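You operate a simulated robot arm through the tools that you are given. There is no shell and no other tool. Be economical: measure what you need, move in short steps, check, and stop when the job is done.

You run a simulated two-armed robot. Do the job below in one go: nothing can be reset, and whatever is moved stays where it is left.

JOB
Pick up the beads scoop with one hand, pass it to the other hand and put it on the long bench far end.

The check looks at the end state, three seconds after you hand in, the way a careful person would. Anything else that was tipped, shoved, dropped, spilled or broken makes it a failure.

ROBOT AND FRAMES
Two 7-joint arms with two-finger parallel grippers on one trunk, on a base that drives. Base frame: it is fixed to the floor where the robot stands at the start and does not move with it; the origin is under the middle of the robot, x ahead of it, y to its left, z up. Lengths are in mm, angles in degrees, forces in N, time in s.
The left shoulder is at the start at [50, 165, 1205], the right one opposite. With the tool pointing down near the work surface each hand reaches from about 220 to 700 mm from the robot's upright axis, wherever it stands, measured 20 degrees to its own side. Places, roughly: long bench far end [-1300, 2600, 900]. Payload 3.91 kg a hand.
The TCP of each hand is the grasp point between the finger pads, 30 mm short of the fingertips. In the tool frame z runs along the fingers and y along their closing line. The gripper opens to 110 mm. The fingers are 20 mm wide and 10 mm thick; the gripper's body (48 by 112 mm) begins 55 mm behind the TCP.
Orientation is told as [roll, pitch, yaw] about the base's x, y, z axes, in that order, counted from this pose: with the fingers straight down and closing along the base's y, the tool's x points along the base's -x, its y along +y and its z along -z.

CONTROLS
- The arms move only by the tool nudge_tool. It takes "left_deltas", "right_deltas" or both (then of equal length, played together; a hand with none holds still); each is text: rows parted by semicolons, each of 7 numbers parted by spaces: the turn, a rotation vector about the tool's x, y, z in degrees, then the shift along the tool's x, y, z in mm, then the opening, from 0 (shut) to 1 (fully open). In form: rx ry rz dx dy dz fingers; .... A call has 1 to 8 rows; each row shifts and turns the commanded pose from where the row before left it, along the tool's axes as they then stand. Rows are played at 5 a second. More than 50 mm and 8.6 degrees between two rows, or a gripper value outside its range, and nothing of the call is played. A pose out of reach is approached as far as the arm can. The call stops where the force on the tool passes 40 N (or 10 N more than at its start, if that is more) or the arm is blocked; 0.2 s more then pass. The fingers move at their own pace (about 45 mm/s each) and stop on an object; they squeeze with about 25 N. The grip force told is the motor's: it shows also when the fingers shut on nothing. Time passes only in rows, and 0.2 s behind the last, so rows that do not move let the fingers close. It gives the time, the measured TCP pose, the force on the tool (base axes), the opening and the grip force at its end, in the units of the frame above (readings bear some noise), with the torque about the TCP (base axes, N m) and any sound that the robot's microphone picked up, and new pictures: "pictures" is both (left out), scene, wrist or none (wrist: the cameras of the hands that moved).
- Cameras (640 x 400 px; columns grow to the right, rows downward): "scene" is now at [116.2, 32.5, 1388.6]; the picture's right is [0.36, -0.93, 0.00], its down [-0.42, -0.16, -0.89] and it looks along [0.84, 0.32, -0.45] (base axes); focal length 294 px, centre (320, 200). "left" rides on the left gripper at [72, -17, -103] in its tool frame; the picture's right is [0.23, 0.97, 0.00], its down [-0.76, 0.18, -0.62] and it looks along [-0.61, 0.14, 0.78] (tool axes); focal length 222 px, centre (320, 200). "right" rides on the right gripper at [73, 17, -103] in its tool frame; the picture's right is [-0.23, 0.97, 0.00], its down [-0.76, -0.18, -0.62] and it looks along [-0.61, -0.14, 0.78] (tool axes); focal length 222 px, centre (320, 200). There is no depth. A picture from a camera that has moved, and an enlarged one, comes with that camera's place and axes in the base frame and with its lens.
- move_column(by): slides the trunk up (or, below 0, down) by that many mm; the arms and the scene camera ride with it, the base frame stays. It gives what a move gives, with no picture.
- roll_base(legs): drives the robot by 1 to 6 legs, each [ahead, left, turn to the left] in mm, mm and degrees, along the robot's own axes; the way and the turn of a leg run together, so that a leg with both is an arc; at most 1500 mm and 180 degrees a leg. The arms and the cameras ride along, it lands a little off, and it stops where it bumps. It gives what a move gives, and a new picture of the scene camera.
- turn_head(pan, tilt): turns the head with the scene camera to pan (to the left, within 80 degrees either way) and tilt (down, from -29 to 69), counted from straight ahead of the robot. It gives what a move gives, and a new picture of the scene camera.
- enlarge(camera, box): a new picture of the part [left, top, right, bottom] of that camera's present view, enlarged. The clock stands still meanwhile.
- close_job(): hands the job in; it is judged then, once.

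Work in short steps. Places have to be worked out from the pictures, the camera data and where the tool is seen: move nearer, look again, correct. Check each grasp and each placing, and mend what went wrong. You have 120 turns and 260 pictures in all, those below and enlarged ones among them. Open the grippers and draw the arms clear of the work before you hand the job in, unless the task says otherwise; then end with one line.

The tools are called after "Request:" as a command line: name --argument value ..., lists and objects as JSON in quotes. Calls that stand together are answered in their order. nudge_tool: Moves the arms, as the interface text tells. Its arguments: {"type":"object","properties":{"left_deltas":{"type":"string"},"right_deltas":{"type":"string"},"pictures":{"type":"string","enum":["both","scene","wrist","none"]}},"required":[]} The other tools are called the same way: move_column (by) slides the trunk up or down; roll_base (legs) drives the base; turn_head (pan, tilt) turns the head that bears the scene camera; enlarge (camera, box) takes an enlarged picture of a part of a camera's view; close_job () hands the job in.

At the start:

```text
t: 0.0
left_position: [371.2, 304.9, 1143.4]
left_ee_rot: [-0.1, 0.0, 0.0]
left_force: [-0.1, 0.4, -0.1]
left_torque: [0.02, -0.01, -0.01]
left_width: 110.0
left_gripper_force: 0.0
right_position: [409.2, -79.8, 1202.9]
right_ee_rot: [-0.1, 0.0, 0.0]
right_force: [0.2, 0.1, 0.2]
right_torque: [-0.01, -0.01, 0.0]
right_width: 109.8
right_gripper_force: 0.0
trunk travel left (down, up): [-425.0, 78.0]
robot x, y, heading: [0.7, -0.3, -0.0]
head pan, tilt: [20.9, 26.6]
```

scene: 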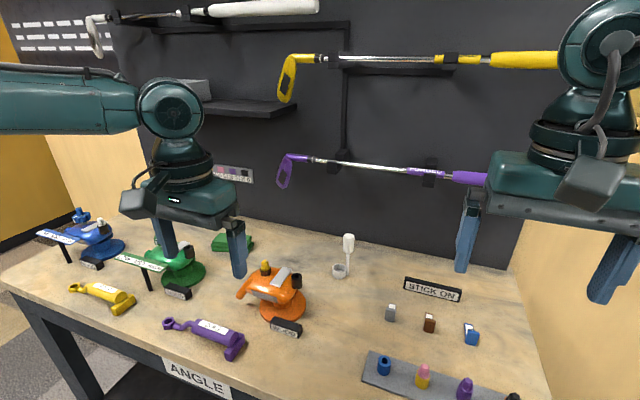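
right: 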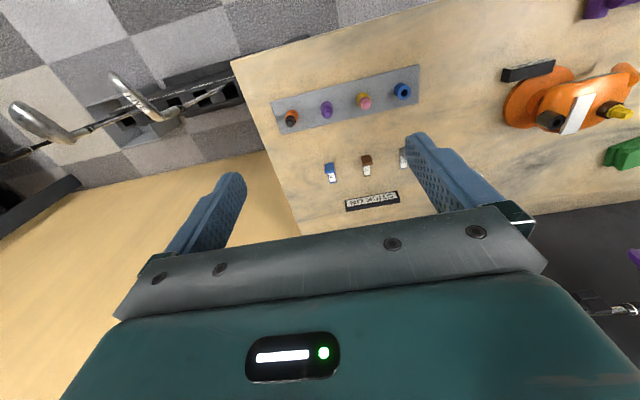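
left: 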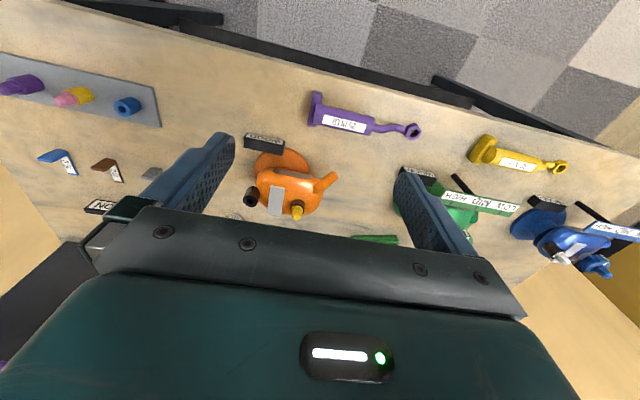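

The work surface shows several labelled things and a small white upright scoop-like object near column 345. I'll enlarge to identify them.

Request:
enlarge --camera "scene" --box '[220, 210, 380, 310]'

Request:
enlarge --camera "scene" --box '[360, 260, 560, 400]'

Request:
enlarge --camera "scene" --box '[20, 190, 260, 370]'

```text
4.00 times, centred on (300, 260) of scene
camera zoom: at [116.2, 32.5, 1388.6], right [0.36, -0.93, 0.0], down [-0.42, -0.16, -0.89], along [0.84, 0.32, -0.45], focal length 1177 px, centre (400, -40)
```

zoom: 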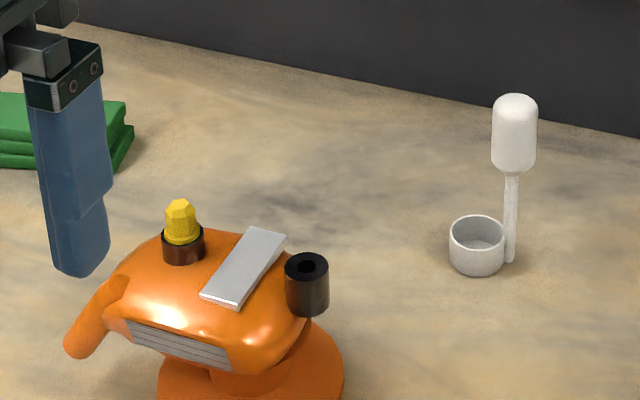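

```text
2.86 times, centred on (460, 330) of scene
camera zoom: at [116.2, 32.5, 1388.6], right [0.36, -0.93, 0.0], down [-0.42, -0.16, -0.89], along [0.84, 0.32, -0.45], focal length 841 px, centre (-80, -171)
```

zoom: 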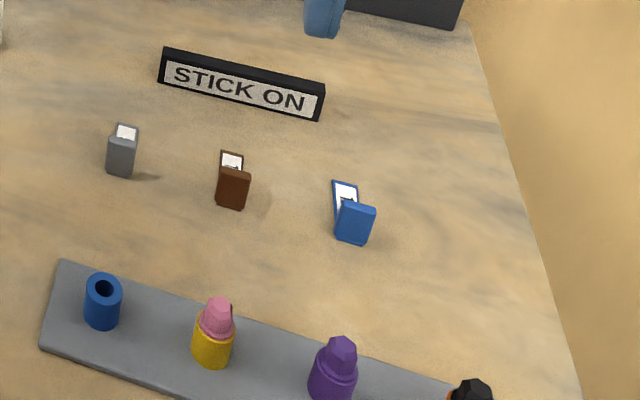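

```text
2.22 times, centred on (140, 280) of scene
camera zoom: at [116.2, 32.5, 1388.6], right [0.36, -0.93, 0.0], down [-0.42, -0.16, -0.89], along [0.84, 0.32, -0.45], focal length 654 px, centre (720, 22)
```

zoom: 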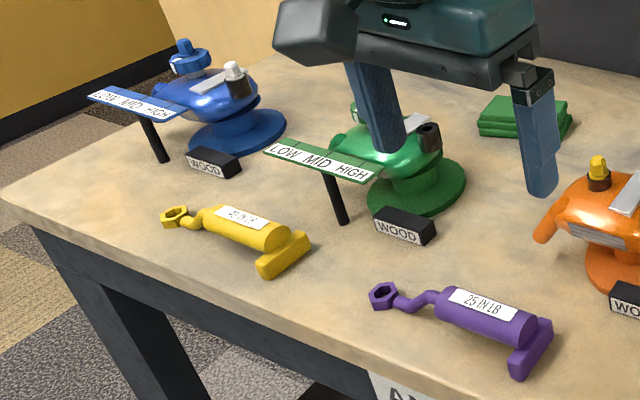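

The white scoop (cup with upright handle) stands near [665,175]. I'll look around to check for other scoops and for the destination bench.

Request:
turn_head --pan 80 --tilt 15

Request:
turn_head --pan -60 --tilt 25

Request:
turn_head --pan 10 --tilt 45

```text
t: 1.3
left_position: [369.4, 306.6, 1142.5]
left_ee_rot: [0.0, 0.0, 0.0]
left_force: [0.3, 0.4, -0.2]
left_torque: [0.02, 0.02, 0.04]
left_width: 110.0
left_gripper_force: 0.1
right_position: [408.6, -80.8, 1203.2]
right_ee_rot: [0.0, 0.0, -0.1]
right_force: [0.2, 0.5, -0.5]
right_torque: [-0.01, -0.01, 0.01]
right_width: 110.1
right_gripper_force: 0.0
trunk travel left (down, up): [-425.0, 78.0]
robot x, y, heading: [0.9, 1.8, 0.0]
head pan, tilt: [80.0, 15.0]
camera scene: at [46.8, 91.8, 1407.3], right [0.98, -0.17, 0.0], down [-0.05, -0.26, -0.97], along [0.17, 0.95, -0.26], focal length 294 px, centre (320, 200)
```

scene: 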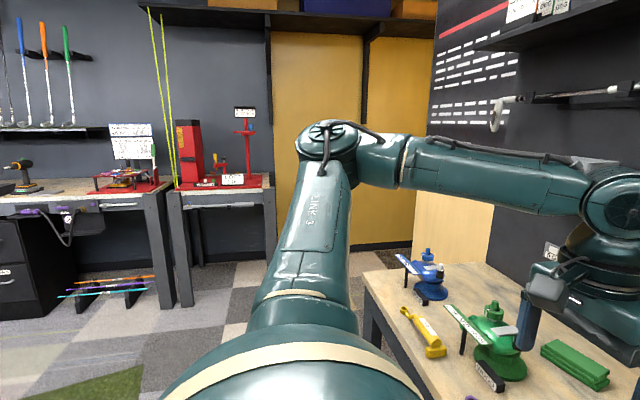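

```text
t: 3.5
left_position: [369.9, 304.5, 1142.6]
left_ee_rot: [0.0, -0.1, -0.1]
left_force: [1.0, -0.4, 0.5]
left_torque: [-0.03, 0.01, -0.02]
left_width: 110.0
left_gripper_force: 0.1
right_position: [409.1, -80.3, 1201.8]
right_ee_rot: [0.0, 0.0, -0.1]
right_force: [-0.6, 0.4, 0.1]
right_torque: [0.0, 0.0, 0.01]
right_width: 109.9
right_gripper_force: 0.0
trunk travel left (down, up): [-425.0, 78.0]
robot x, y, heading: [1.3, 0.9, 0.2]
head pan, tilt: [-60.0, 25.0]
camera scene: at [76.6, -80.0, 1391.1], right [-0.87, -0.5, 0.0], down [-0.21, 0.37, -0.91], along [0.45, -0.78, -0.42], focal length 294 px, centre (320, 200)
```

scene: 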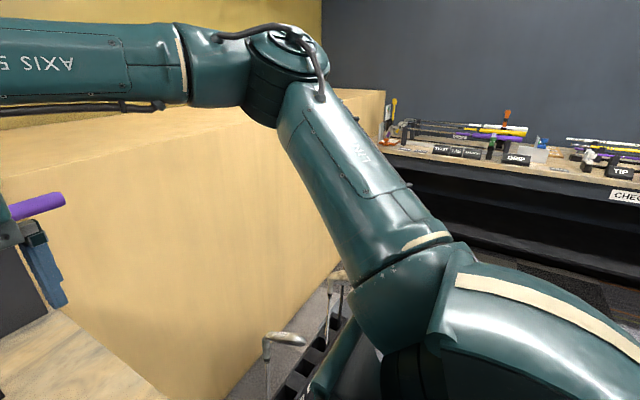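

```text
t: 4.9
left_position: [371.4, 307.0, 1143.2]
left_ee_rot: [-0.1, 0.0, 0.0]
left_force: [0.1, 0.1, -0.3]
left_torque: [0.03, 0.04, 0.02]
left_width: 109.8
left_gripper_force: 0.1
right_position: [410.1, -80.0, 1203.6]
right_ee_rot: [0.0, 0.0, 0.0]
right_force: [0.3, 0.1, -0.2]
right_torque: [0.03, -0.01, 0.02]
right_width: 109.9
right_gripper_force: 0.1
trunk travel left (down, up): [-425.0, 78.0]
robot x, y, heading: [-1.0, 2.1, 0.1]
head pan, tilt: [10.0, 45.0]
camera scene: at [110.6, 13.9, 1360.6], right [0.17, -0.98, 0.0], down [-0.7, -0.12, -0.71], along [0.7, 0.12, -0.71], focal length 294 px, centre (320, 200)
```

scene: 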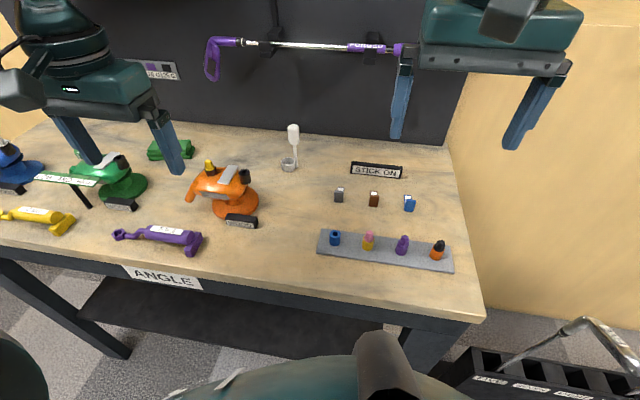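

The destination lies behind and to the left; only one scoop is visible. I'll enlarge it for a second bearing from this camera pose.

Request:
enlarge --camera "scene" --box '[260, 110, 324, 190]'

```text
5.00 times, centred on (292, 150) of scene
camera zoom: at [110.6, 13.9, 1360.6], right [0.17, -0.98, 0.0], down [-0.7, -0.12, -0.71], along [0.7, 0.12, -0.71], focal length 1471 px, centre (460, 450)
```

zoom: 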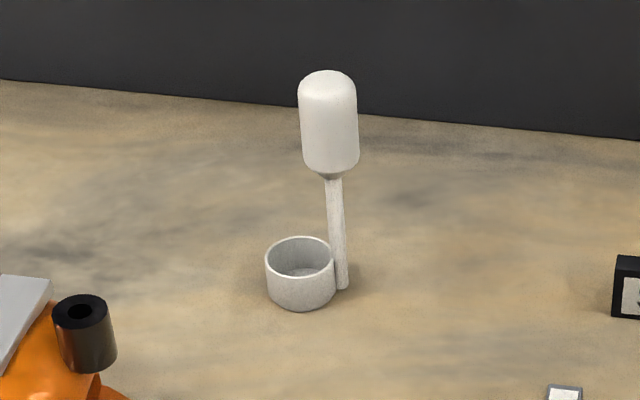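

Plan: the right hand, pitched forward-down about 35° with heading about 30°, grasps the thin neck (z≈948). The left hand then takes the thick top with fingers down and does the placing. First I'll turn the right hand in the air.

Request:
nudge_tool --right_deltas "0 0 -7.5 -20 0 0 0.5; 0 0 -7.5 -20 0 0 0.5; 0 0 -7.5 -20 0 0 0.5; 0 0 -7.5 -20 0 0 0.5; 0 -8 0 0 0 0 0.5; 0 -8 0 0 0 0 0.5; 0 -8 0 0 0 0 0.5; 0 -8 0 0 0 0 0.5" --pictures "scene"

```text
t: 6.7
left_position: [370.2, 306.2, 1143.5]
left_ee_rot: [0.0, 0.1, 0.0]
left_force: [-0.1, -0.2, 0.0]
left_torque: [0.0, -0.01, -0.03]
left_width: 110.1
left_gripper_force: 0.1
right_position: [485.8, -64.5, 1204.0]
right_ee_rot: [0.0, -32.2, 29.9]
right_force: [0.5, -0.1, -1.1]
right_torque: [-0.02, 0.01, -0.01]
right_width: 55.1
right_gripper_force: 0.1
trunk travel left (down, up): [-425.0, 78.0]
robot x, y, heading: [-1.4, 0.1, -0.2]
head pan, tilt: [10.0, 45.0]
camera scene: at [110.5, 13.6, 1360.6], right [0.17, -0.98, 0.0], down [-0.7, -0.12, -0.71], along [0.7, 0.12, -0.71], focal length 294 px, centre (320, 200)
```

scene: 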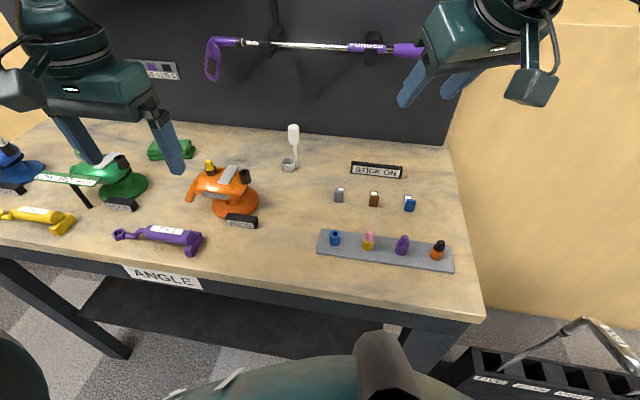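

All clear so far. I'll finish the pitch and start towards the pre-grasp point.

Request:
nudge_tool --right_deltas "0 -7.6 0 0 0 0 0.5; 0 -7.6 0 0 0 0 0.5; 0 -7.6 0 0 0 0 0.5; 0 0 0 16 16 37 0.5; 0 0 0 16 16 37 0.5; 0 0 0 16 16 37 0.5; 0 0 0 16 16 37 0.5; 0 0 0 16 16 37 0.5"

```text
t: 8.5
left_position: [370.6, 306.7, 1143.4]
left_ee_rot: [0.0, 0.0, 0.0]
left_force: [1.4, 0.6, -0.2]
left_torque: [0.0, 0.06, -0.01]
left_width: 109.8
left_gripper_force: 0.1
right_position: [536.8, 60.8, 1030.5]
right_ee_rot: [0.0, -54.9, 29.9]
right_force: [-0.7, 0.6, -0.7]
right_torque: [-0.02, 0.0, -0.01]
right_width: 55.2
right_gripper_force: 0.1
trunk travel left (down, up): [-425.0, 78.0]
robot x, y, heading: [-0.8, 4.9, -0.0]
head pan, tilt: [10.0, 45.0]
camera scene: at [110.9, 14.4, 1360.5], right [0.17, -0.98, 0.0], down [-0.7, -0.12, -0.71], along [0.7, 0.12, -0.71], focal length 294 px, centre (320, 200)
camera right: at [420.3, 11.8, 1030.1], right [-0.37, 0.91, 0.19], down [0.03, -0.19, 0.98], along [0.93, 0.37, 0.05], focal length 222 px, centre (320, 200)
```

scene: 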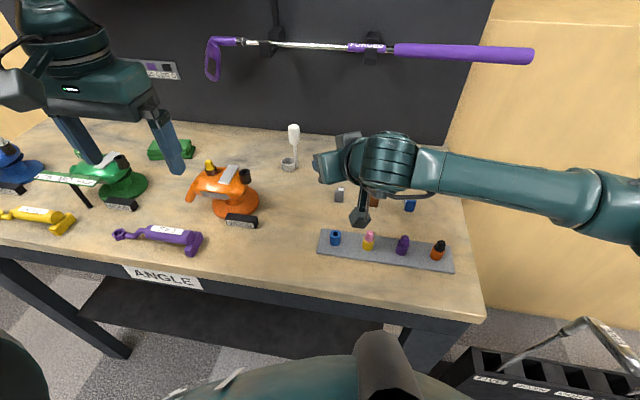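
right: 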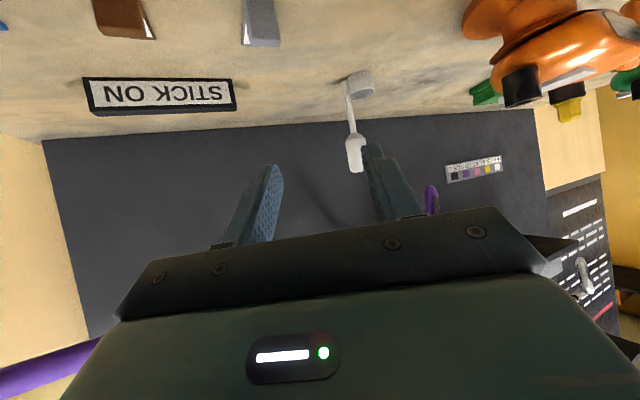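

The wrist view confirms the handle at about [667,171], with the neck below z≈970. I'll move to 50 mm behind it at this height, then descend to neck height, clear of the peg tray.

Request:
nudge_tool --right_deltas "0 0 0 -19.8 10.5 28.3 0.5; 0 0 0 -19.8 10.5 28.3 0.5; 0 0 0 -19.8 10.5 28.3 0.5; 0 0 0 14.7 0 10.3 0.5; 0 0 0 14.7 0 10.3 0.5"

```text
t: 9.7
left_position: [370.4, 306.0, 1143.6]
left_ee_rot: [0.0, -0.1, 0.0]
left_force: [0.2, -0.2, 0.1]
left_torque: [-0.02, -0.02, -0.01]
left_width: 110.2
left_gripper_force: 0.1
right_position: [611.3, 135.6, 994.5]
right_ee_rot: [-0.1, -55.0, 30.0]
right_force: [-0.3, -0.5, -1.3]
right_torque: [0.01, -0.01, 0.01]
right_width: 55.1
right_gripper_force: 0.0
trunk travel left (down, up): [-425.0, 78.0]
robot x, y, heading: [1.6, -0.2, 0.0]
head pan, tilt: [10.0, 45.0]
camera scene: at [110.7, 14.1, 1360.5], right [0.17, -0.98, 0.0], down [-0.7, -0.12, -0.71], along [0.7, 0.12, -0.71], focal length 294 px, centre (320, 200)
camera right: at [495.5, 88.2, 994.2], right [-0.37, 0.91, 0.19], down [0.03, -0.19, 0.98], along [0.93, 0.37, 0.05], focal length 222 px, centre (320, 200)
```

scene: 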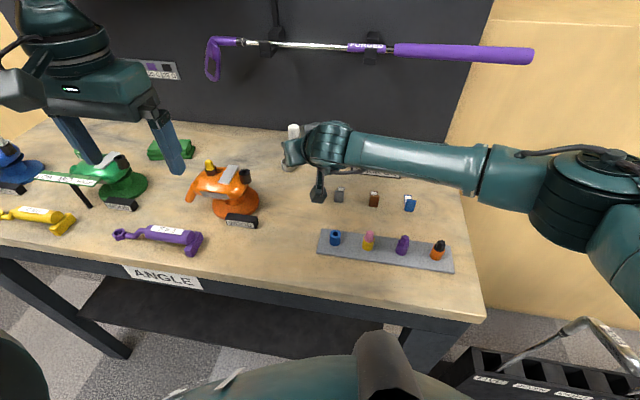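
right: 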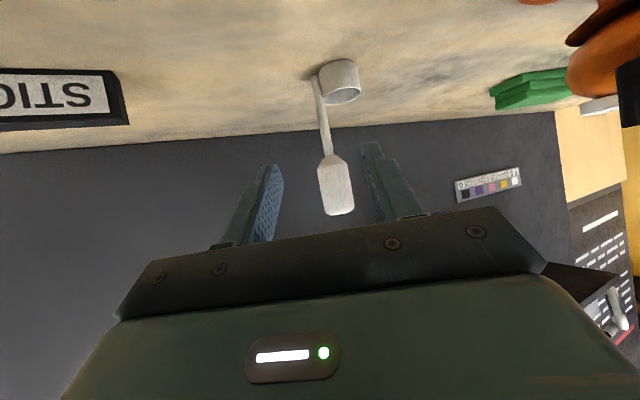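

The scoop is centred between the fingers. I'll descend the last 36 mm and look again.

Request:
nudge_tool --right_deltas "0 0 0 14.7 0 10.3 0.5; 0 0 0 14.7 0 10.3 0.5"

```text
t: 10.3
left_position: [370.3, 306.0, 1143.2]
left_ee_rot: [0.0, 0.0, 0.1]
left_force: [0.4, 0.4, 0.2]
left_torque: [0.0, -0.04, 0.01]
left_width: 110.0
left_gripper_force: 0.1
right_position: [612.6, 135.3, 958.4]
right_ee_rot: [0.0, -54.8, 30.1]
right_force: [0.1, -0.7, -0.5]
right_torque: [-0.01, 0.01, 0.02]
right_width: 55.1
right_gripper_force: 0.0
trunk travel left (down, up): [-425.0, 78.0]
robot x, y, heading: [-0.4, -1.2, -0.1]
head pan, tilt: [10.0, 45.0]
camera scene: at [110.7, 13.9, 1360.6], right [0.17, -0.98, 0.0], down [-0.7, -0.12, -0.71], along [0.7, 0.12, -0.71], focal length 294 px, centre (320, 200)
camera right: at [495.2, 88.0, 958.5], right [-0.37, 0.91, 0.19], down [0.03, -0.19, 0.98], along [0.93, 0.37, 0.05], focal length 222 px, centre (320, 200)
```

scene: 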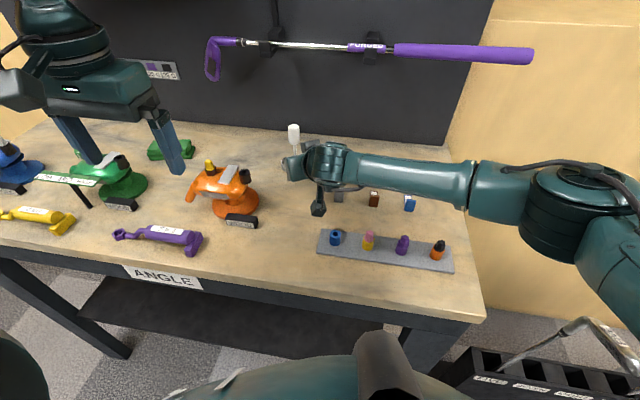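
right: 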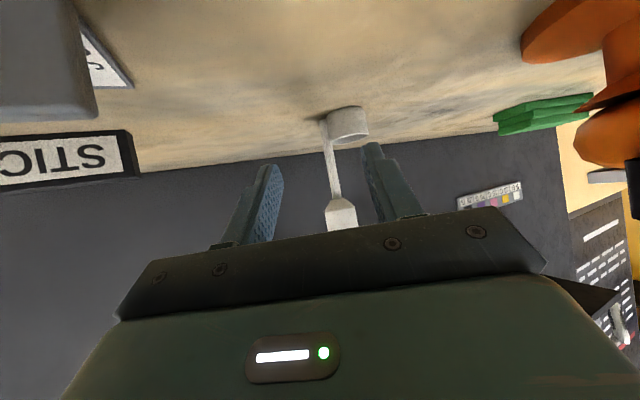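

Shaft is between the fingers laterally with the grip's underside at z≈968. I advance 52 mm horizontally in two rows, still open.

Request:
nudge_tool --right_deltas "0 0 0 -15 2.5 21.4 0.5; 0 0 0 -15 2.5 21.4 0.5"

Request:
enlarge --camera "right" --box '[220, 80, 440, 240]'

```text
t: 10.9
left_position: [370.6, 307.6, 1142.8]
left_ee_rot: [0.0, 0.0, 0.1]
left_force: [0.2, -0.2, -0.4]
left_torque: [0.0, -0.03, 0.01]
left_width: 110.1
left_gripper_force: 0.1
right_position: [655.4, 167.3, 961.5]
right_ee_rot: [0.0, -54.9, 30.0]
right_force: [-0.7, 0.3, 0.7]
right_torque: [0.0, 0.01, 0.01]
right_width: 55.1
right_gripper_force: 0.0
trunk travel left (down, up): [-425.0, 78.0]
robot x, y, heading: [0.4, -1.2, 0.1]
head pan, tilt: [10.0, 45.0]
camera scene: at [110.5, 14.4, 1360.5], right [0.17, -0.98, 0.0], down [-0.7, -0.12, -0.71], along [0.7, 0.12, -0.71], focal length 294 px, centre (320, 200)
camera right: at [539.4, 119.4, 961.1], right [-0.37, 0.91, 0.19], down [0.03, -0.19, 0.98], along [0.93, 0.37, 0.05], focal length 222 px, centre (320, 200)
```

scene: 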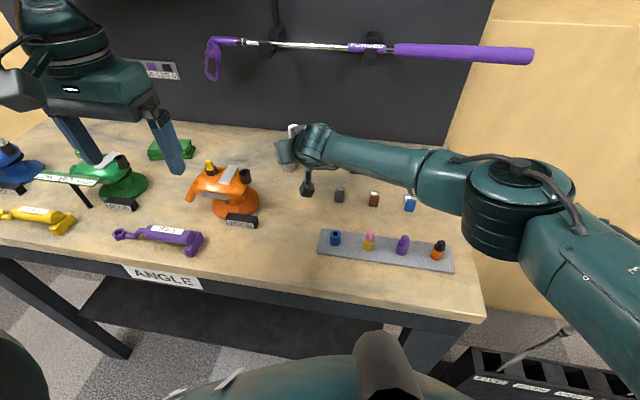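
right: 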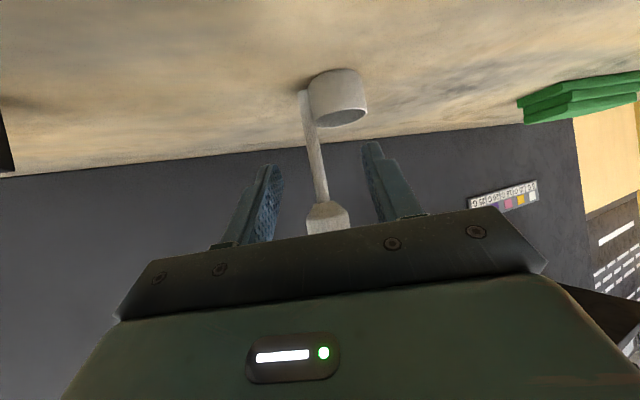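

```text
2.50 times, centred on (330, 160) of right
camera zoom: at [539.4, 119.4, 961.1], right [-0.37, 0.91, 0.19], down [0.03, -0.19, 0.98], along [0.93, 0.37, 0.05], focal length 555 px, centre (295, 300)
```

zoom: 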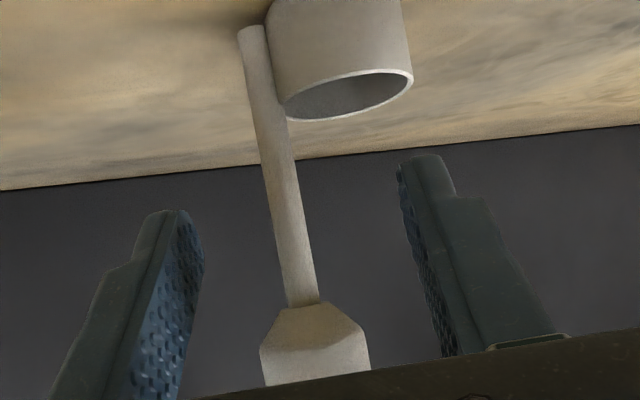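

The shaft lies between the fingertips, about 4–5 mm off centre. I shift by −4.5 mm and close partially to check.

Request:
nudge_tool --right_deltas "0 0 0 0 -4.5 0 0.5; 0 0 0 0 0 0 0.2; 0 0 0 0 0 0 0.2" --pictures "none"

Request:
enlarge --camera "right" --box '[220, 80, 440, 240]'

```text
t: 11.7
left_position: [371.1, 306.7, 1144.3]
left_ee_rot: [0.0, -0.1, 0.0]
left_force: [0.9, -0.1, 0.3]
left_torque: [-0.01, 0.01, 0.0]
left_width: 110.0
left_gripper_force: 0.1
right_position: [657.0, 161.7, 959.4]
right_ee_rot: [0.0, -54.8, 29.8]
right_force: [0.2, 1.1, 0.3]
right_torque: [0.0, 0.03, 0.01]
right_width: 22.0
right_gripper_force: 0.1
trunk travel left (down, up): [-425.0, 78.0]
robot x, y, heading: [-1.5, -1.4, -0.0]
head pan, tilt: [10.0, 45.0]
```

```text
2.50 times, centred on (330, 160) of right
camera zoom: at [540.2, 114.2, 959.6], right [-0.37, 0.91, 0.19], down [0.03, -0.19, 0.98], along [0.93, 0.37, 0.05], focal length 555 px, centre (295, 300)
```

zoom: 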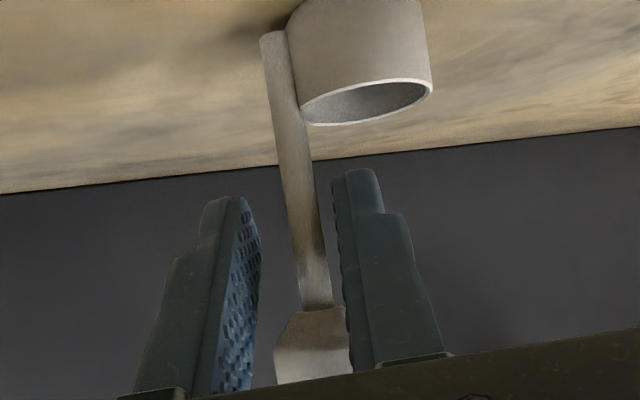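

Nearly centred; I nudge +1.3 mm and close.

Request:
nudge_tool --right_deltas "0 0 0 0 1.3 0 0.2; 0 0 0 0 0 0 0; 0 0 0 0 0 0 0; 0 0 0 0 0 0 0" --pictures "none"

Request:
enlarge --camera "right" --box '[220, 80, 440, 240]'

```text
t: 12.7
left_position: [370.6, 306.1, 1144.3]
left_ee_rot: [0.1, -0.1, 0.0]
left_force: [0.3, 0.0, 0.1]
left_torque: [0.01, 0.0, -0.01]
left_width: 109.9
left_gripper_force: 0.0
right_position: [657.0, 163.8, 958.3]
right_ee_rot: [0.0, -54.8, 29.8]
right_force: [-0.6, 0.4, 0.1]
right_torque: [-0.02, 0.02, -0.01]
right_width: 6.7
right_gripper_force: 25.3
trunk travel left (down, up): [-425.0, 78.0]
robot x, y, heading: [-2.0, -4.0, -0.0]
head pan, tilt: [10.0, 45.0]
```

```text
2.50 times, centred on (330, 160) of right
camera zoom: at [539.6, 114.9, 958.9], right [-0.37, 0.91, 0.19], down [0.03, -0.19, 0.98], along [0.93, 0.37, 0.05], focal length 555 px, centre (295, 300)
```

zoom: 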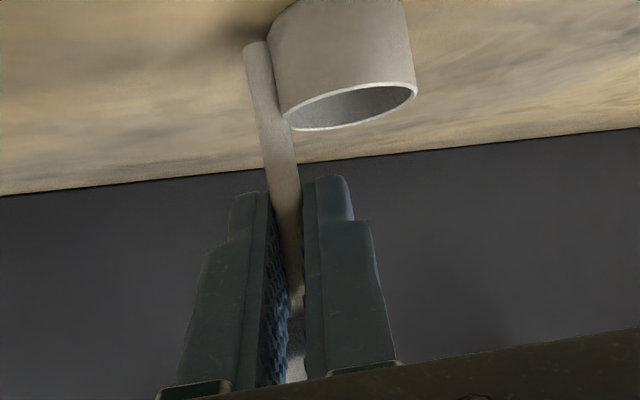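

Gripped (6.7 mm, 25 N). Lift straight up 90 mm.

Request:
nudge_tool --right_deltas "0 0 0 -8.2 0 -5.7 0; 0 0 0 -16.4 0 -11.5 0; 0 0 0 -24.6 0 -17.2 0; 0 0 0 -24.6 0 -17.2 0"

```text
t: 13.7
left_position: [370.3, 306.3, 1143.9]
left_ee_rot: [0.0, 0.0, 0.0]
left_force: [0.5, 0.3, -0.3]
left_torque: [0.0, -0.01, -0.01]
left_width: 109.9
left_gripper_force: 0.1
right_position: [655.1, 162.0, 1049.7]
right_ee_rot: [0.0, -54.8, 29.9]
right_force: [0.4, 0.0, 0.1]
right_torque: [-0.02, -0.01, 0.03]
right_width: 6.9
right_gripper_force: 25.1
trunk travel left (down, up): [-425.0, 78.0]
robot x, y, heading: [2.6, -0.0, -0.2]
head pan, tilt: [10.0, 45.0]
camera scene: at [110.4, 13.9, 1360.5], right [0.17, -0.98, 0.0], down [-0.7, -0.12, -0.71], along [0.7, 0.12, -0.71], focal length 294 px, centre (320, 200)
camera right: at [537.9, 114.3, 1049.0], right [-0.37, 0.91, 0.19], down [0.03, -0.19, 0.98], along [0.93, 0.37, 0.05], focal length 222 px, centre (320, 200)
```

scene: 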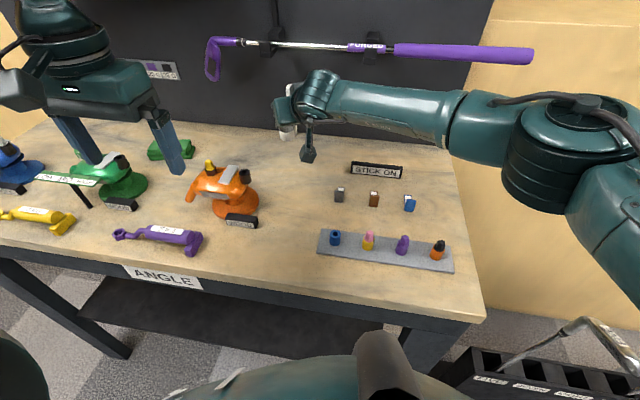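
right: 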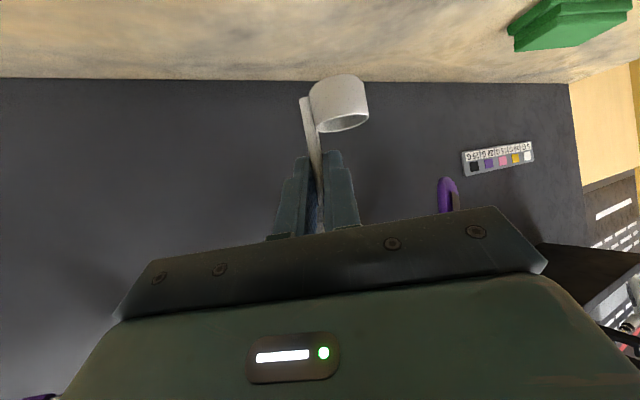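

Scoop is held and lifted. I carry it back over the clear middle and up, then start yawing the right hand so the left can come in from above.

Request:
nudge_tool --right_deltas "0 0 0 14.1 -1.2 -37.5 0; 0 0 0 14.1 -1.2 -37.5 0; 0 0 0 14.1 -1.2 -37.5 0; 0 0 0 14.1 -1.2 -37.5 0; 0 0 0 14.1 -1.2 -37.5 0; -5.73 0 -4.02 0 0 0 0; -5.73 0 -4.02 0 0 0 0; -5.73 0 -4.02 0 0 0 0"

```text
t: 15.5
left_position: [370.6, 307.1, 1143.5]
left_ee_rot: [0.0, 0.0, 0.0]
left_force: [-0.6, 1.1, 0.5]
left_torque: [0.0, -0.01, 0.0]
left_width: 110.0
left_gripper_force: 0.2
right_position: [490.6, 60.6, 1098.8]
right_ee_rot: [0.1, -54.9, 50.9]
right_force: [-0.5, -0.2, -0.3]
right_torque: [-0.01, 0.02, 0.02]
right_width: 7.1
right_gripper_force: 24.8
trunk travel left (down, up): [-425.0, 78.0]
robot x, y, heading: [-1.0, 0.7, 0.1]
head pan, tilt: [10.0, 45.0]
camera scene: at [110.8, 13.8, 1360.5], right [0.17, -0.98, 0.0], down [-0.7, -0.12, -0.71], along [0.7, 0.12, -0.71], focal length 294 px, centre (320, 200)
camera right: at [398.9, -26.4, 1099.7], right [-0.67, 0.71, 0.19], down [0.09, -0.17, 0.98], along [0.73, 0.68, 0.05], focal length 222 px, centre (320, 200)
```

scene: 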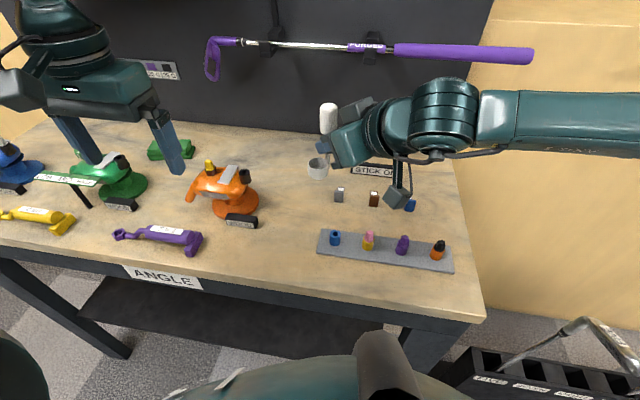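
right: 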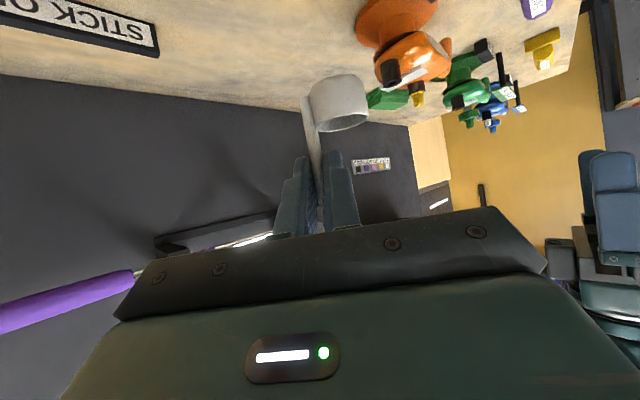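

Scoop is held well. Now I finish the right yaw (to 65°) while the left hand rises and begins turning by −90°.

Request:
nudge_tool --left_deltas "0 0 0 0 0 -40 1; 0 0 0 0 0 -40 1; 0 0 8 0 0 0 1; 0 0 8 0 0 0 1; 0 0 8 0 0 0 1; 0 0 8 0 0 0 1; 0 0 8 0 0 0 1; 0 0 8 0 0 0 0.8" --right_deltas "-5.73 0 -4.02 0 0 0 0; -5.73 0 -4.02 0 0 0 0; 0 0 0 0 0 0 0; 0 0 0 0 0 0 0; 0 0 0 0 0 0 0; 0 0 0 0 0 0 0; 0 0 0 0 0 0 0; 0 0 0 0 0 0 0" --pictures "none"

Request:
nudge_tool --left_deltas "0 0 8 0 0 0 0.8; 0 0 8 0 0 0 0.8; 0 0 8 0 0 0 0.8; 0 0 8 0 0 0 0.8; 0 0 8 0 0 0 0.8; 0 0 2 0 0 0 0.8" --pictures "both"

```text
t: 17.3
left_position: [370.0, 307.3, 1223.9]
left_ee_rot: [0.0, -0.1, -48.1]
left_force: [0.3, 0.0, 0.4]
left_torque: [-0.02, -0.04, -0.02]
left_width: 87.9
left_gripper_force: 0.1
right_position: [491.3, 59.9, 1098.8]
right_ee_rot: [0.1, -55.0, 64.8]
right_force: [0.0, 0.1, -1.4]
right_torque: [-0.02, 0.04, -0.02]
right_width: 6.9
right_gripper_force: 25.5
trunk travel left (down, up): [-425.0, 78.0]
robot x, y, heading: [-0.8, -3.2, -0.0]
head pan, tilt: [10.0, 45.0]
```

```text
t: 18.7
left_position: [371.3, 307.5, 1223.6]
left_ee_rot: [0.0, 0.0, -90.2]
left_force: [0.3, -0.8, 0.0]
left_torque: [-0.01, 0.0, -0.02]
left_width: 88.0
left_gripper_force: 0.1
right_position: [490.0, 60.4, 1098.3]
right_ee_rot: [0.1, -54.9, 64.7]
right_force: [0.0, -0.6, -0.9]
right_torque: [0.02, -0.02, 0.02]
right_width: 6.7
right_gripper_force: 24.8
trunk travel left (down, up): [-425.0, 78.0]
robot x, y, heading: [3.4, 0.4, -0.0]
head pan, tilt: [10.0, 45.0]
camera scene: at [110.6, 13.9, 1360.5], right [0.17, -0.98, 0.0], down [-0.7, -0.12, -0.71], along [0.7, 0.12, -0.71], focal length 294 px, centre (320, 200)
camera left: at [354.2, 379.1, 1326.7], right [0.97, 0.23, 0.0], down [0.18, -0.76, 0.62], along [0.14, -0.61, -0.78], focal length 222 px, centre (320, 200)
```

scene: 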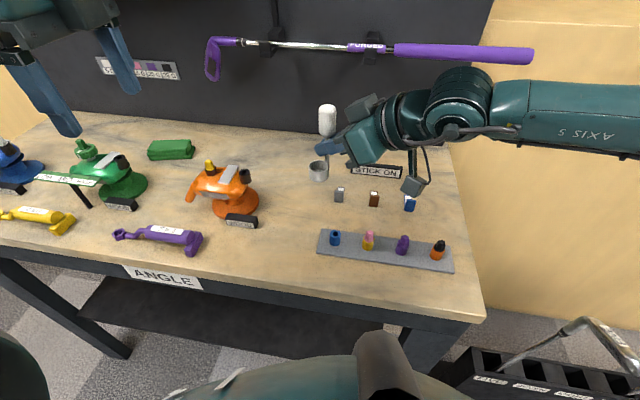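
left: 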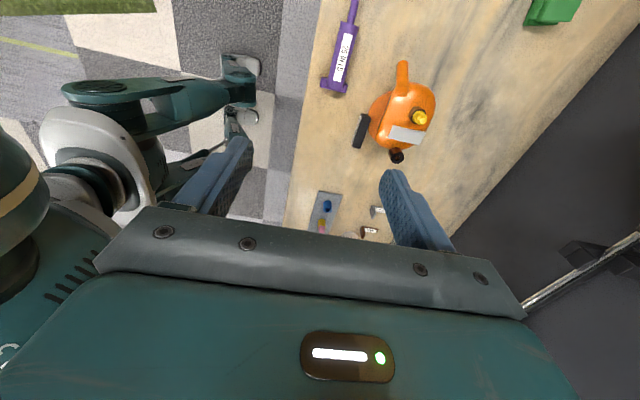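

Scoop's grip is at about [496,72], z 1108–1161. I bring the left hand over to y≈131 at z 1224 first.

Request:
nudge_tool --left_deltas "0 0 0 -38 31 0 0.6; 0 0 0 -38 31 0 0.6; 0 0 0 -38 31 0 0.6; 0 0 0 -38 31 0 0.6"

```text
t: 19.7
left_position: [485.0, 169.9, 1221.2]
left_ee_rot: [-0.1, 0.3, -90.2]
left_force: [0.2, 0.1, -0.5]
left_torque: [-0.05, 0.0, 0.01]
left_width: 66.2
left_gripper_force: 0.1
left hand out of reach, approached as far as the arm can: row 4
right_position: [492.8, 61.8, 1099.0]
right_ee_rot: [0.1, -54.7, 64.8]
right_force: [-0.7, -0.7, -0.9]
right_torque: [-0.03, -0.04, 0.02]
right_width: 7.0
right_gripper_force: 25.2
trunk travel left (down, up): [-425.0, 78.0]
robot x, y, heading: [-0.9, 0.1, -0.0]
head pan, tilt: [10.0, 45.0]
camera scene: at [111.3, 14.4, 1360.5], right [0.17, -0.98, 0.0], down [-0.7, -0.12, -0.71], along [0.7, 0.12, -0.71], focal length 294 px, centre (320, 200)
camera left: at [468.2, 242.2, 1325.3], right [0.97, 0.23, 0.0], down [0.18, -0.77, 0.62], along [0.14, -0.6, -0.79], focal length 222 px, centre (320, 200)
```

scene: 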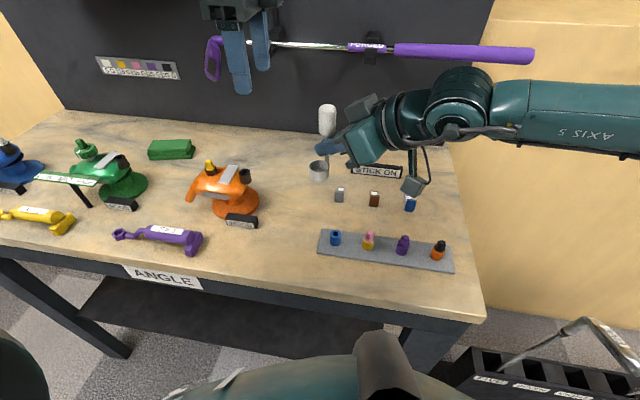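
left: 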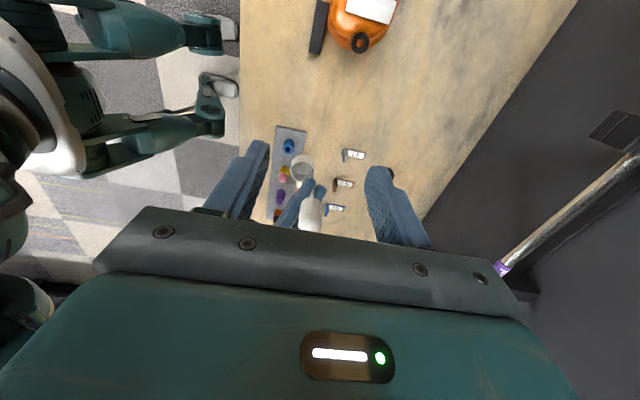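

The left hand reaches its limit there at this height, so I bring the scoop towards the left and lower with the right hand instead.

Request:
nudge_tool --right_deltas "0 0 0 4.9 20.3 27.8 0; 0 0 0 4.9 20.3 27.8 0; 0 0 0 4.9 20.3 27.8 0; 0 0 0 0 0 0 0" --left_deltas "0 0 0 20 -20 0 0.6; 0 0 0 0 0 0 0.6; 0 0 0 0 0 0 0.6; 0 0 0 0 0 0 0.6"

```text
t: 20.7
left_position: [464.5, 187.7, 1225.6]
left_ee_rot: [0.0, 0.0, -89.9]
left_force: [-0.2, 0.4, -0.7]
left_torque: [0.0, 0.0, 0.0]
left_width: 65.9
left_gripper_force: 0.1
right_position: [459.2, 138.3, 1038.5]
right_ee_rot: [0.2, -54.9, 64.8]
right_force: [0.5, -0.2, -0.9]
right_torque: [-0.01, 0.02, -0.03]
right_width: 6.9
right_gripper_force: 24.7
trunk travel left (down, up): [-425.0, 78.0]
robot x, y, heading: [0.8, -3.5, 0.0]
head pan, tilt: [10.0, 45.0]
camera scene: at [110.6, 13.4, 1360.5], right [0.17, -0.98, 0.0], down [-0.7, -0.12, -0.71], along [0.7, 0.12, -0.71], focal length 294 px, centre (320, 200)
camera right: at [391.4, 30.5, 1037.5], right [-0.83, 0.53, 0.19], down [0.13, -0.14, 0.98], along [0.55, 0.84, 0.05], focal length 222 px, centre (320, 200)
camera left: at [448.1, 260.4, 1328.3], right [0.97, 0.23, 0.0], down [0.18, -0.76, 0.62], along [0.14, -0.61, -0.78], focal length 222 px, centre (320, 200)
```

scene: 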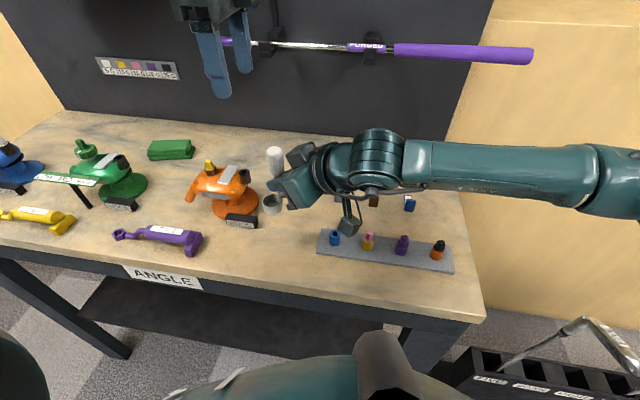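
right: 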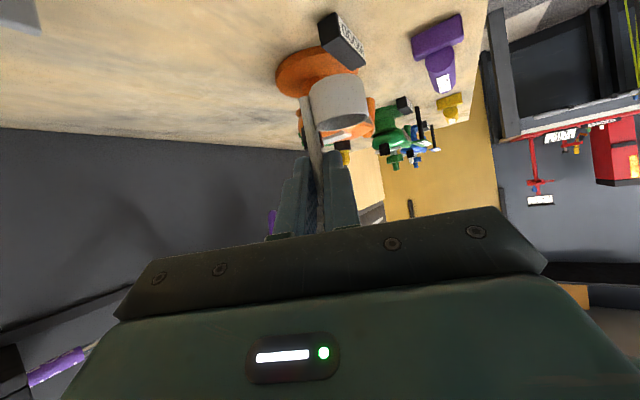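
left: 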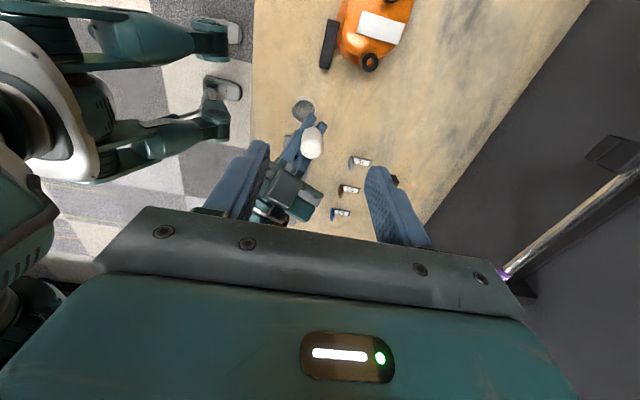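

Both views put the grip axis at about [464,151], top at z≈1100. I lower the left hand to z≈1150 and shift it over the handle.

Request:
nudge_tool --left_deltas "0 0 0 0 0 37 0.5; 0 0 0 0 0 37 0.5; 0 0 0 -18 0 0 0.5; 0 0 0 -18 0 0 0.5"

Request:
enlarge --camera "scene" --box '[190, 60, 350, 220]'

```text
t: 21.7
left_position: [464.6, 151.1, 1147.6]
left_ee_rot: [0.0, 0.0, -89.9]
left_force: [0.2, 0.1, 1.1]
left_torque: [0.01, -0.01, 0.02]
left_width: 55.1
left_gripper_force: 0.0
right_position: [459.6, 138.8, 1038.3]
right_ee_rot: [0.2, -54.8, 64.7]
right_force: [0.9, 0.4, -1.0]
right_torque: [-0.01, -0.01, 0.01]
right_width: 6.9
right_gripper_force: 25.1
trunk travel left (down, up): [-425.0, 78.0]
robot x, y, heading: [2.2, 0.8, -0.0]
head pan, tilt: [10.0, 45.0]
camera scene: at [111.3, 14.3, 1360.4], right [0.17, -0.98, 0.0], down [-0.7, -0.12, -0.71], along [0.7, 0.12, -0.71], focal length 294 px, centre (320, 200)
camera left: at [447.9, 224.1, 1250.7], right [0.97, 0.23, 0.0], down [0.18, -0.76, 0.62], along [0.14, -0.61, -0.78], focal length 222 px, centre (320, 200)
```

scene: 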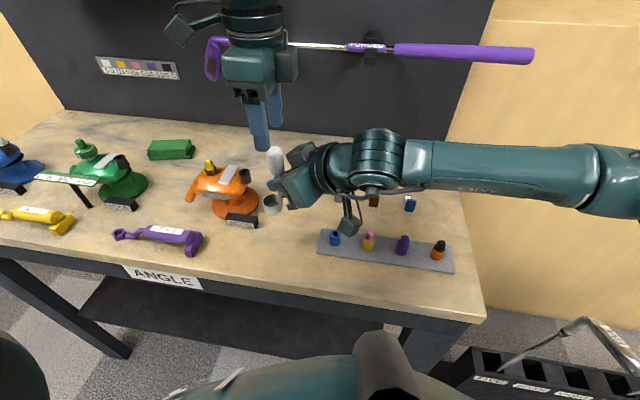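
left: 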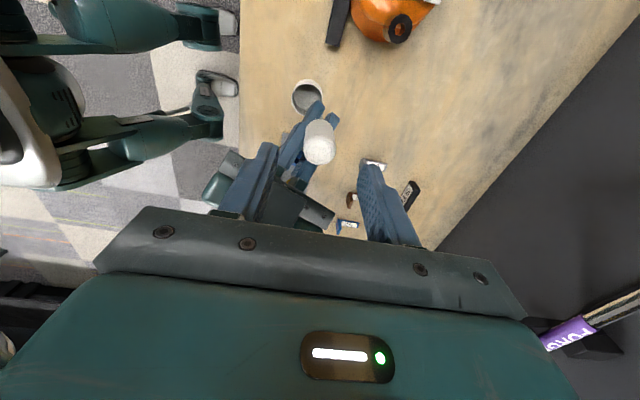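

```text
2.50 times, centred on (270, 140) of scene
camera zoom: at [111.3, 14.3, 1360.4], right [0.17, -0.98, 0.0], down [-0.7, -0.12, -0.71], along [0.7, 0.12, -0.71], focal length 736 px, centre (445, 350)
```

zoom: 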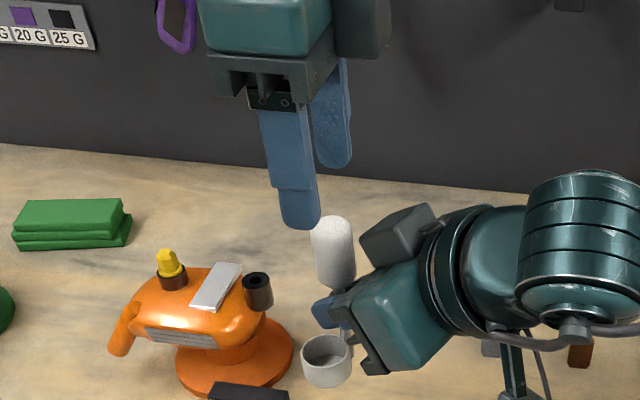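

Alignment looks right. The grippers have side boxes that could come close, so I lean the left hand 15° away (towards +y) before descending, then check.

Request:
nudge_tool --left_deltas "0 -7.5 0 0 0 0 0.5; 0 -7.5 0 0 0 0 0.5; 0 0 0 5 0 19 0.5"

Request:
enlarge --camera "scene" --box '[190, 60, 350, 220]'

Request:
enlarge --camera "left" --box '[220, 80, 420, 240]'

```text
t: 22.5
left_position: [465.6, 150.5, 1128.4]
left_ee_rot: [0.0, -15.1, -89.9]
left_force: [0.1, 0.0, -0.4]
left_torque: [-0.02, 0.0, 0.02]
left_width: 55.0
left_gripper_force: 0.1
right_position: [460.5, 137.6, 1037.8]
right_ee_rot: [0.2, -55.0, 64.8]
right_force: [-0.3, -0.5, -0.5]
right_torque: [-0.01, 0.02, 0.01]
right_width: 6.8
right_gripper_force: 24.8
trunk travel left (down, up): [-425.0, 78.0]
robot x, y, heading: [2.7, 0.2, 0.1]
head pan, tilt: [10.0, 45.0]
camera scene: at [110.9, 13.8, 1360.5], right [0.17, -0.98, 0.0], down [-0.7, -0.12, -0.71], along [0.7, 0.12, -0.71], focal length 294 px, centre (320, 200)
camera left: at [448.3, 246.8, 1209.1], right [0.97, 0.22, -0.06], down [0.18, -0.57, 0.8], along [0.14, -0.79, -0.6], focal length 222 px, centre (320, 200)
```

scene: 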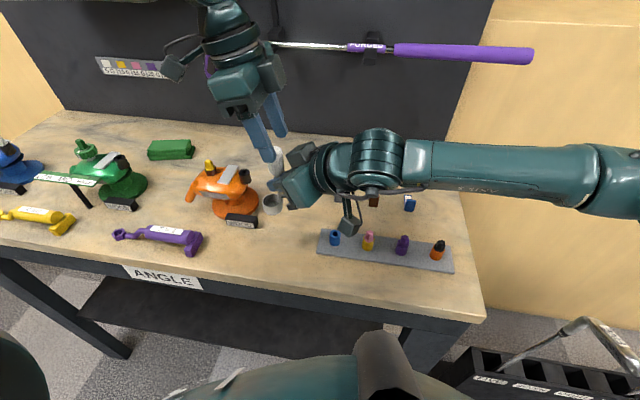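
left: 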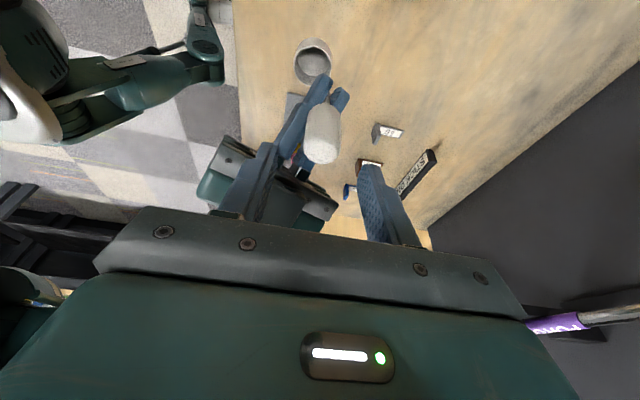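

```text
2.50 times, centred on (270, 140) of scene
camera zoom: at [110.9, 13.8, 1360.5], right [0.17, -0.98, 0.0], down [-0.7, -0.12, -0.71], along [0.7, 0.12, -0.71], focal length 736 px, centre (445, 350)
```

zoom: 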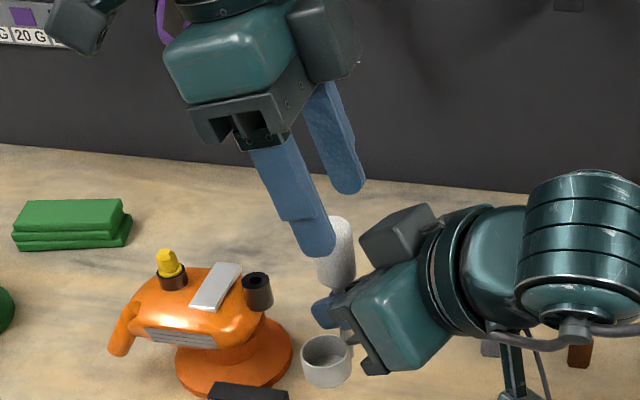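

```text
2.50 times, centred on (320, 160) of left
camera zoom: at [448.3, 246.8, 1209.1], right [0.97, 0.22, -0.06], down [0.18, -0.57, 0.8], along [0.14, -0.79, -0.6], focal length 555 px, centre (320, 300)
```

zoom: 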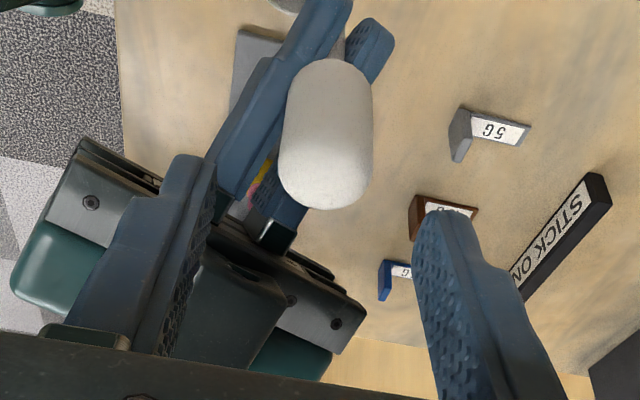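

Aligned in x and y. I descend 36 mm over the grip with fingers still open.

Request:
nudge_tool --left_deltas "0 0 0 4.6 0.7 17.2 0.5; 0 0 0 4.6 0.7 17.2 0.5"

Request:
enlarge --camera "scene" --box '[190, 60, 350, 220]'

Request:
enlarge --camera "left" --box '[220, 80, 420, 240]'

```text
t: 23.1
left_position: [466.4, 151.0, 1091.2]
left_ee_rot: [-0.1, -15.0, -90.1]
left_force: [-0.1, -0.4, 0.3]
left_torque: [0.03, 0.0, 0.01]
left_width: 54.9
left_gripper_force: 0.1
right_position: [460.5, 137.5, 1037.2]
right_ee_rot: [0.0, -54.8, 64.8]
right_force: [0.1, -0.7, -0.7]
right_torque: [-0.01, 0.0, -0.02]
right_width: 7.0
right_gripper_force: 25.2
trunk travel left (down, up): [-425.0, 78.0]
robot x, y, heading: [-1.2, 2.7, -0.1]
head pan, tilt: [10.0, 45.0]
camera scene: at [110.7, 14.1, 1360.5], right [0.17, -0.98, 0.0], down [-0.7, -0.12, -0.71], along [0.7, 0.12, -0.71], focal length 294 px, centre (320, 200)
camera left: at [449.5, 247.3, 1172.6], right [0.97, 0.22, -0.06], down [0.18, -0.57, 0.8], along [0.14, -0.79, -0.6], focal length 222 px, centre (320, 200)
```

scene: 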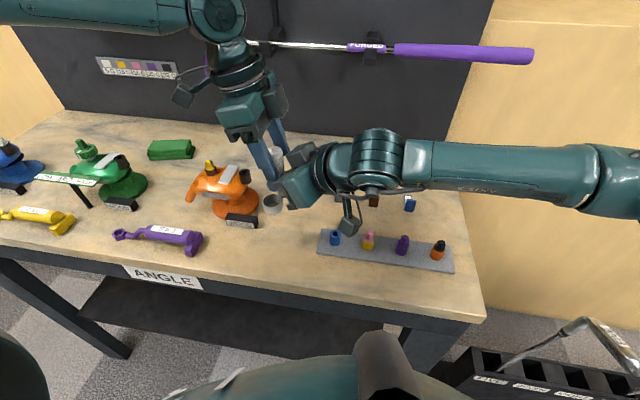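
left: 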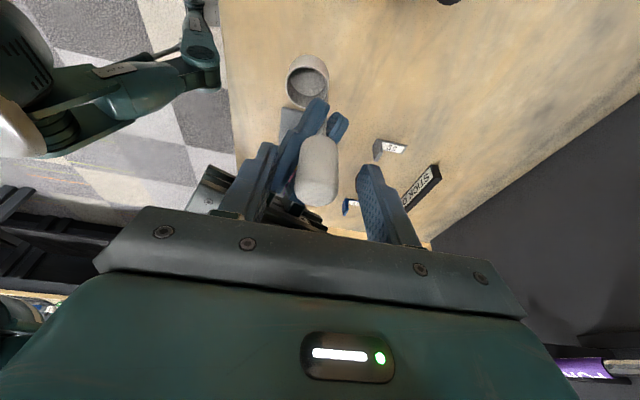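

```text
2.50 times, centred on (270, 140) of scene
camera zoom: at [110.7, 14.1, 1360.5], right [0.17, -0.98, 0.0], down [-0.7, -0.12, -0.71], along [0.7, 0.12, -0.71], focal length 736 px, centre (445, 350)
```

zoom: 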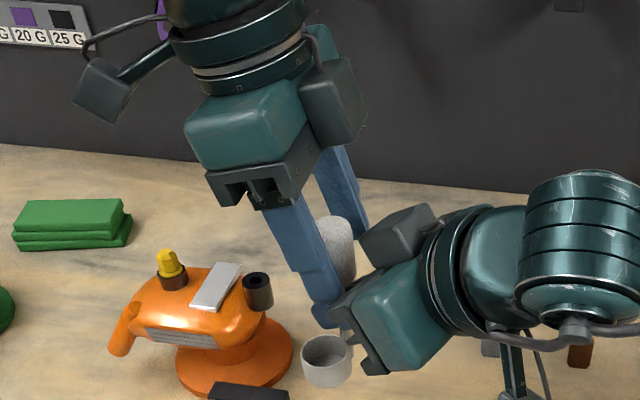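

```text
2.50 times, centred on (320, 160) of left
camera zoom: at [449.5, 247.3, 1172.6], right [0.97, 0.22, -0.06], down [0.18, -0.57, 0.8], along [0.14, -0.79, -0.6], focal length 555 px, centre (320, 300)
```

zoom: 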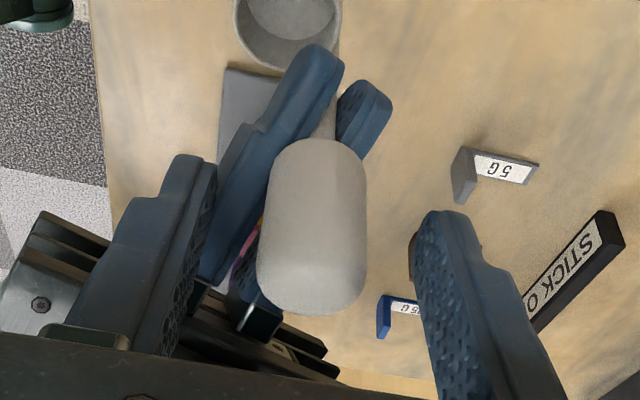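

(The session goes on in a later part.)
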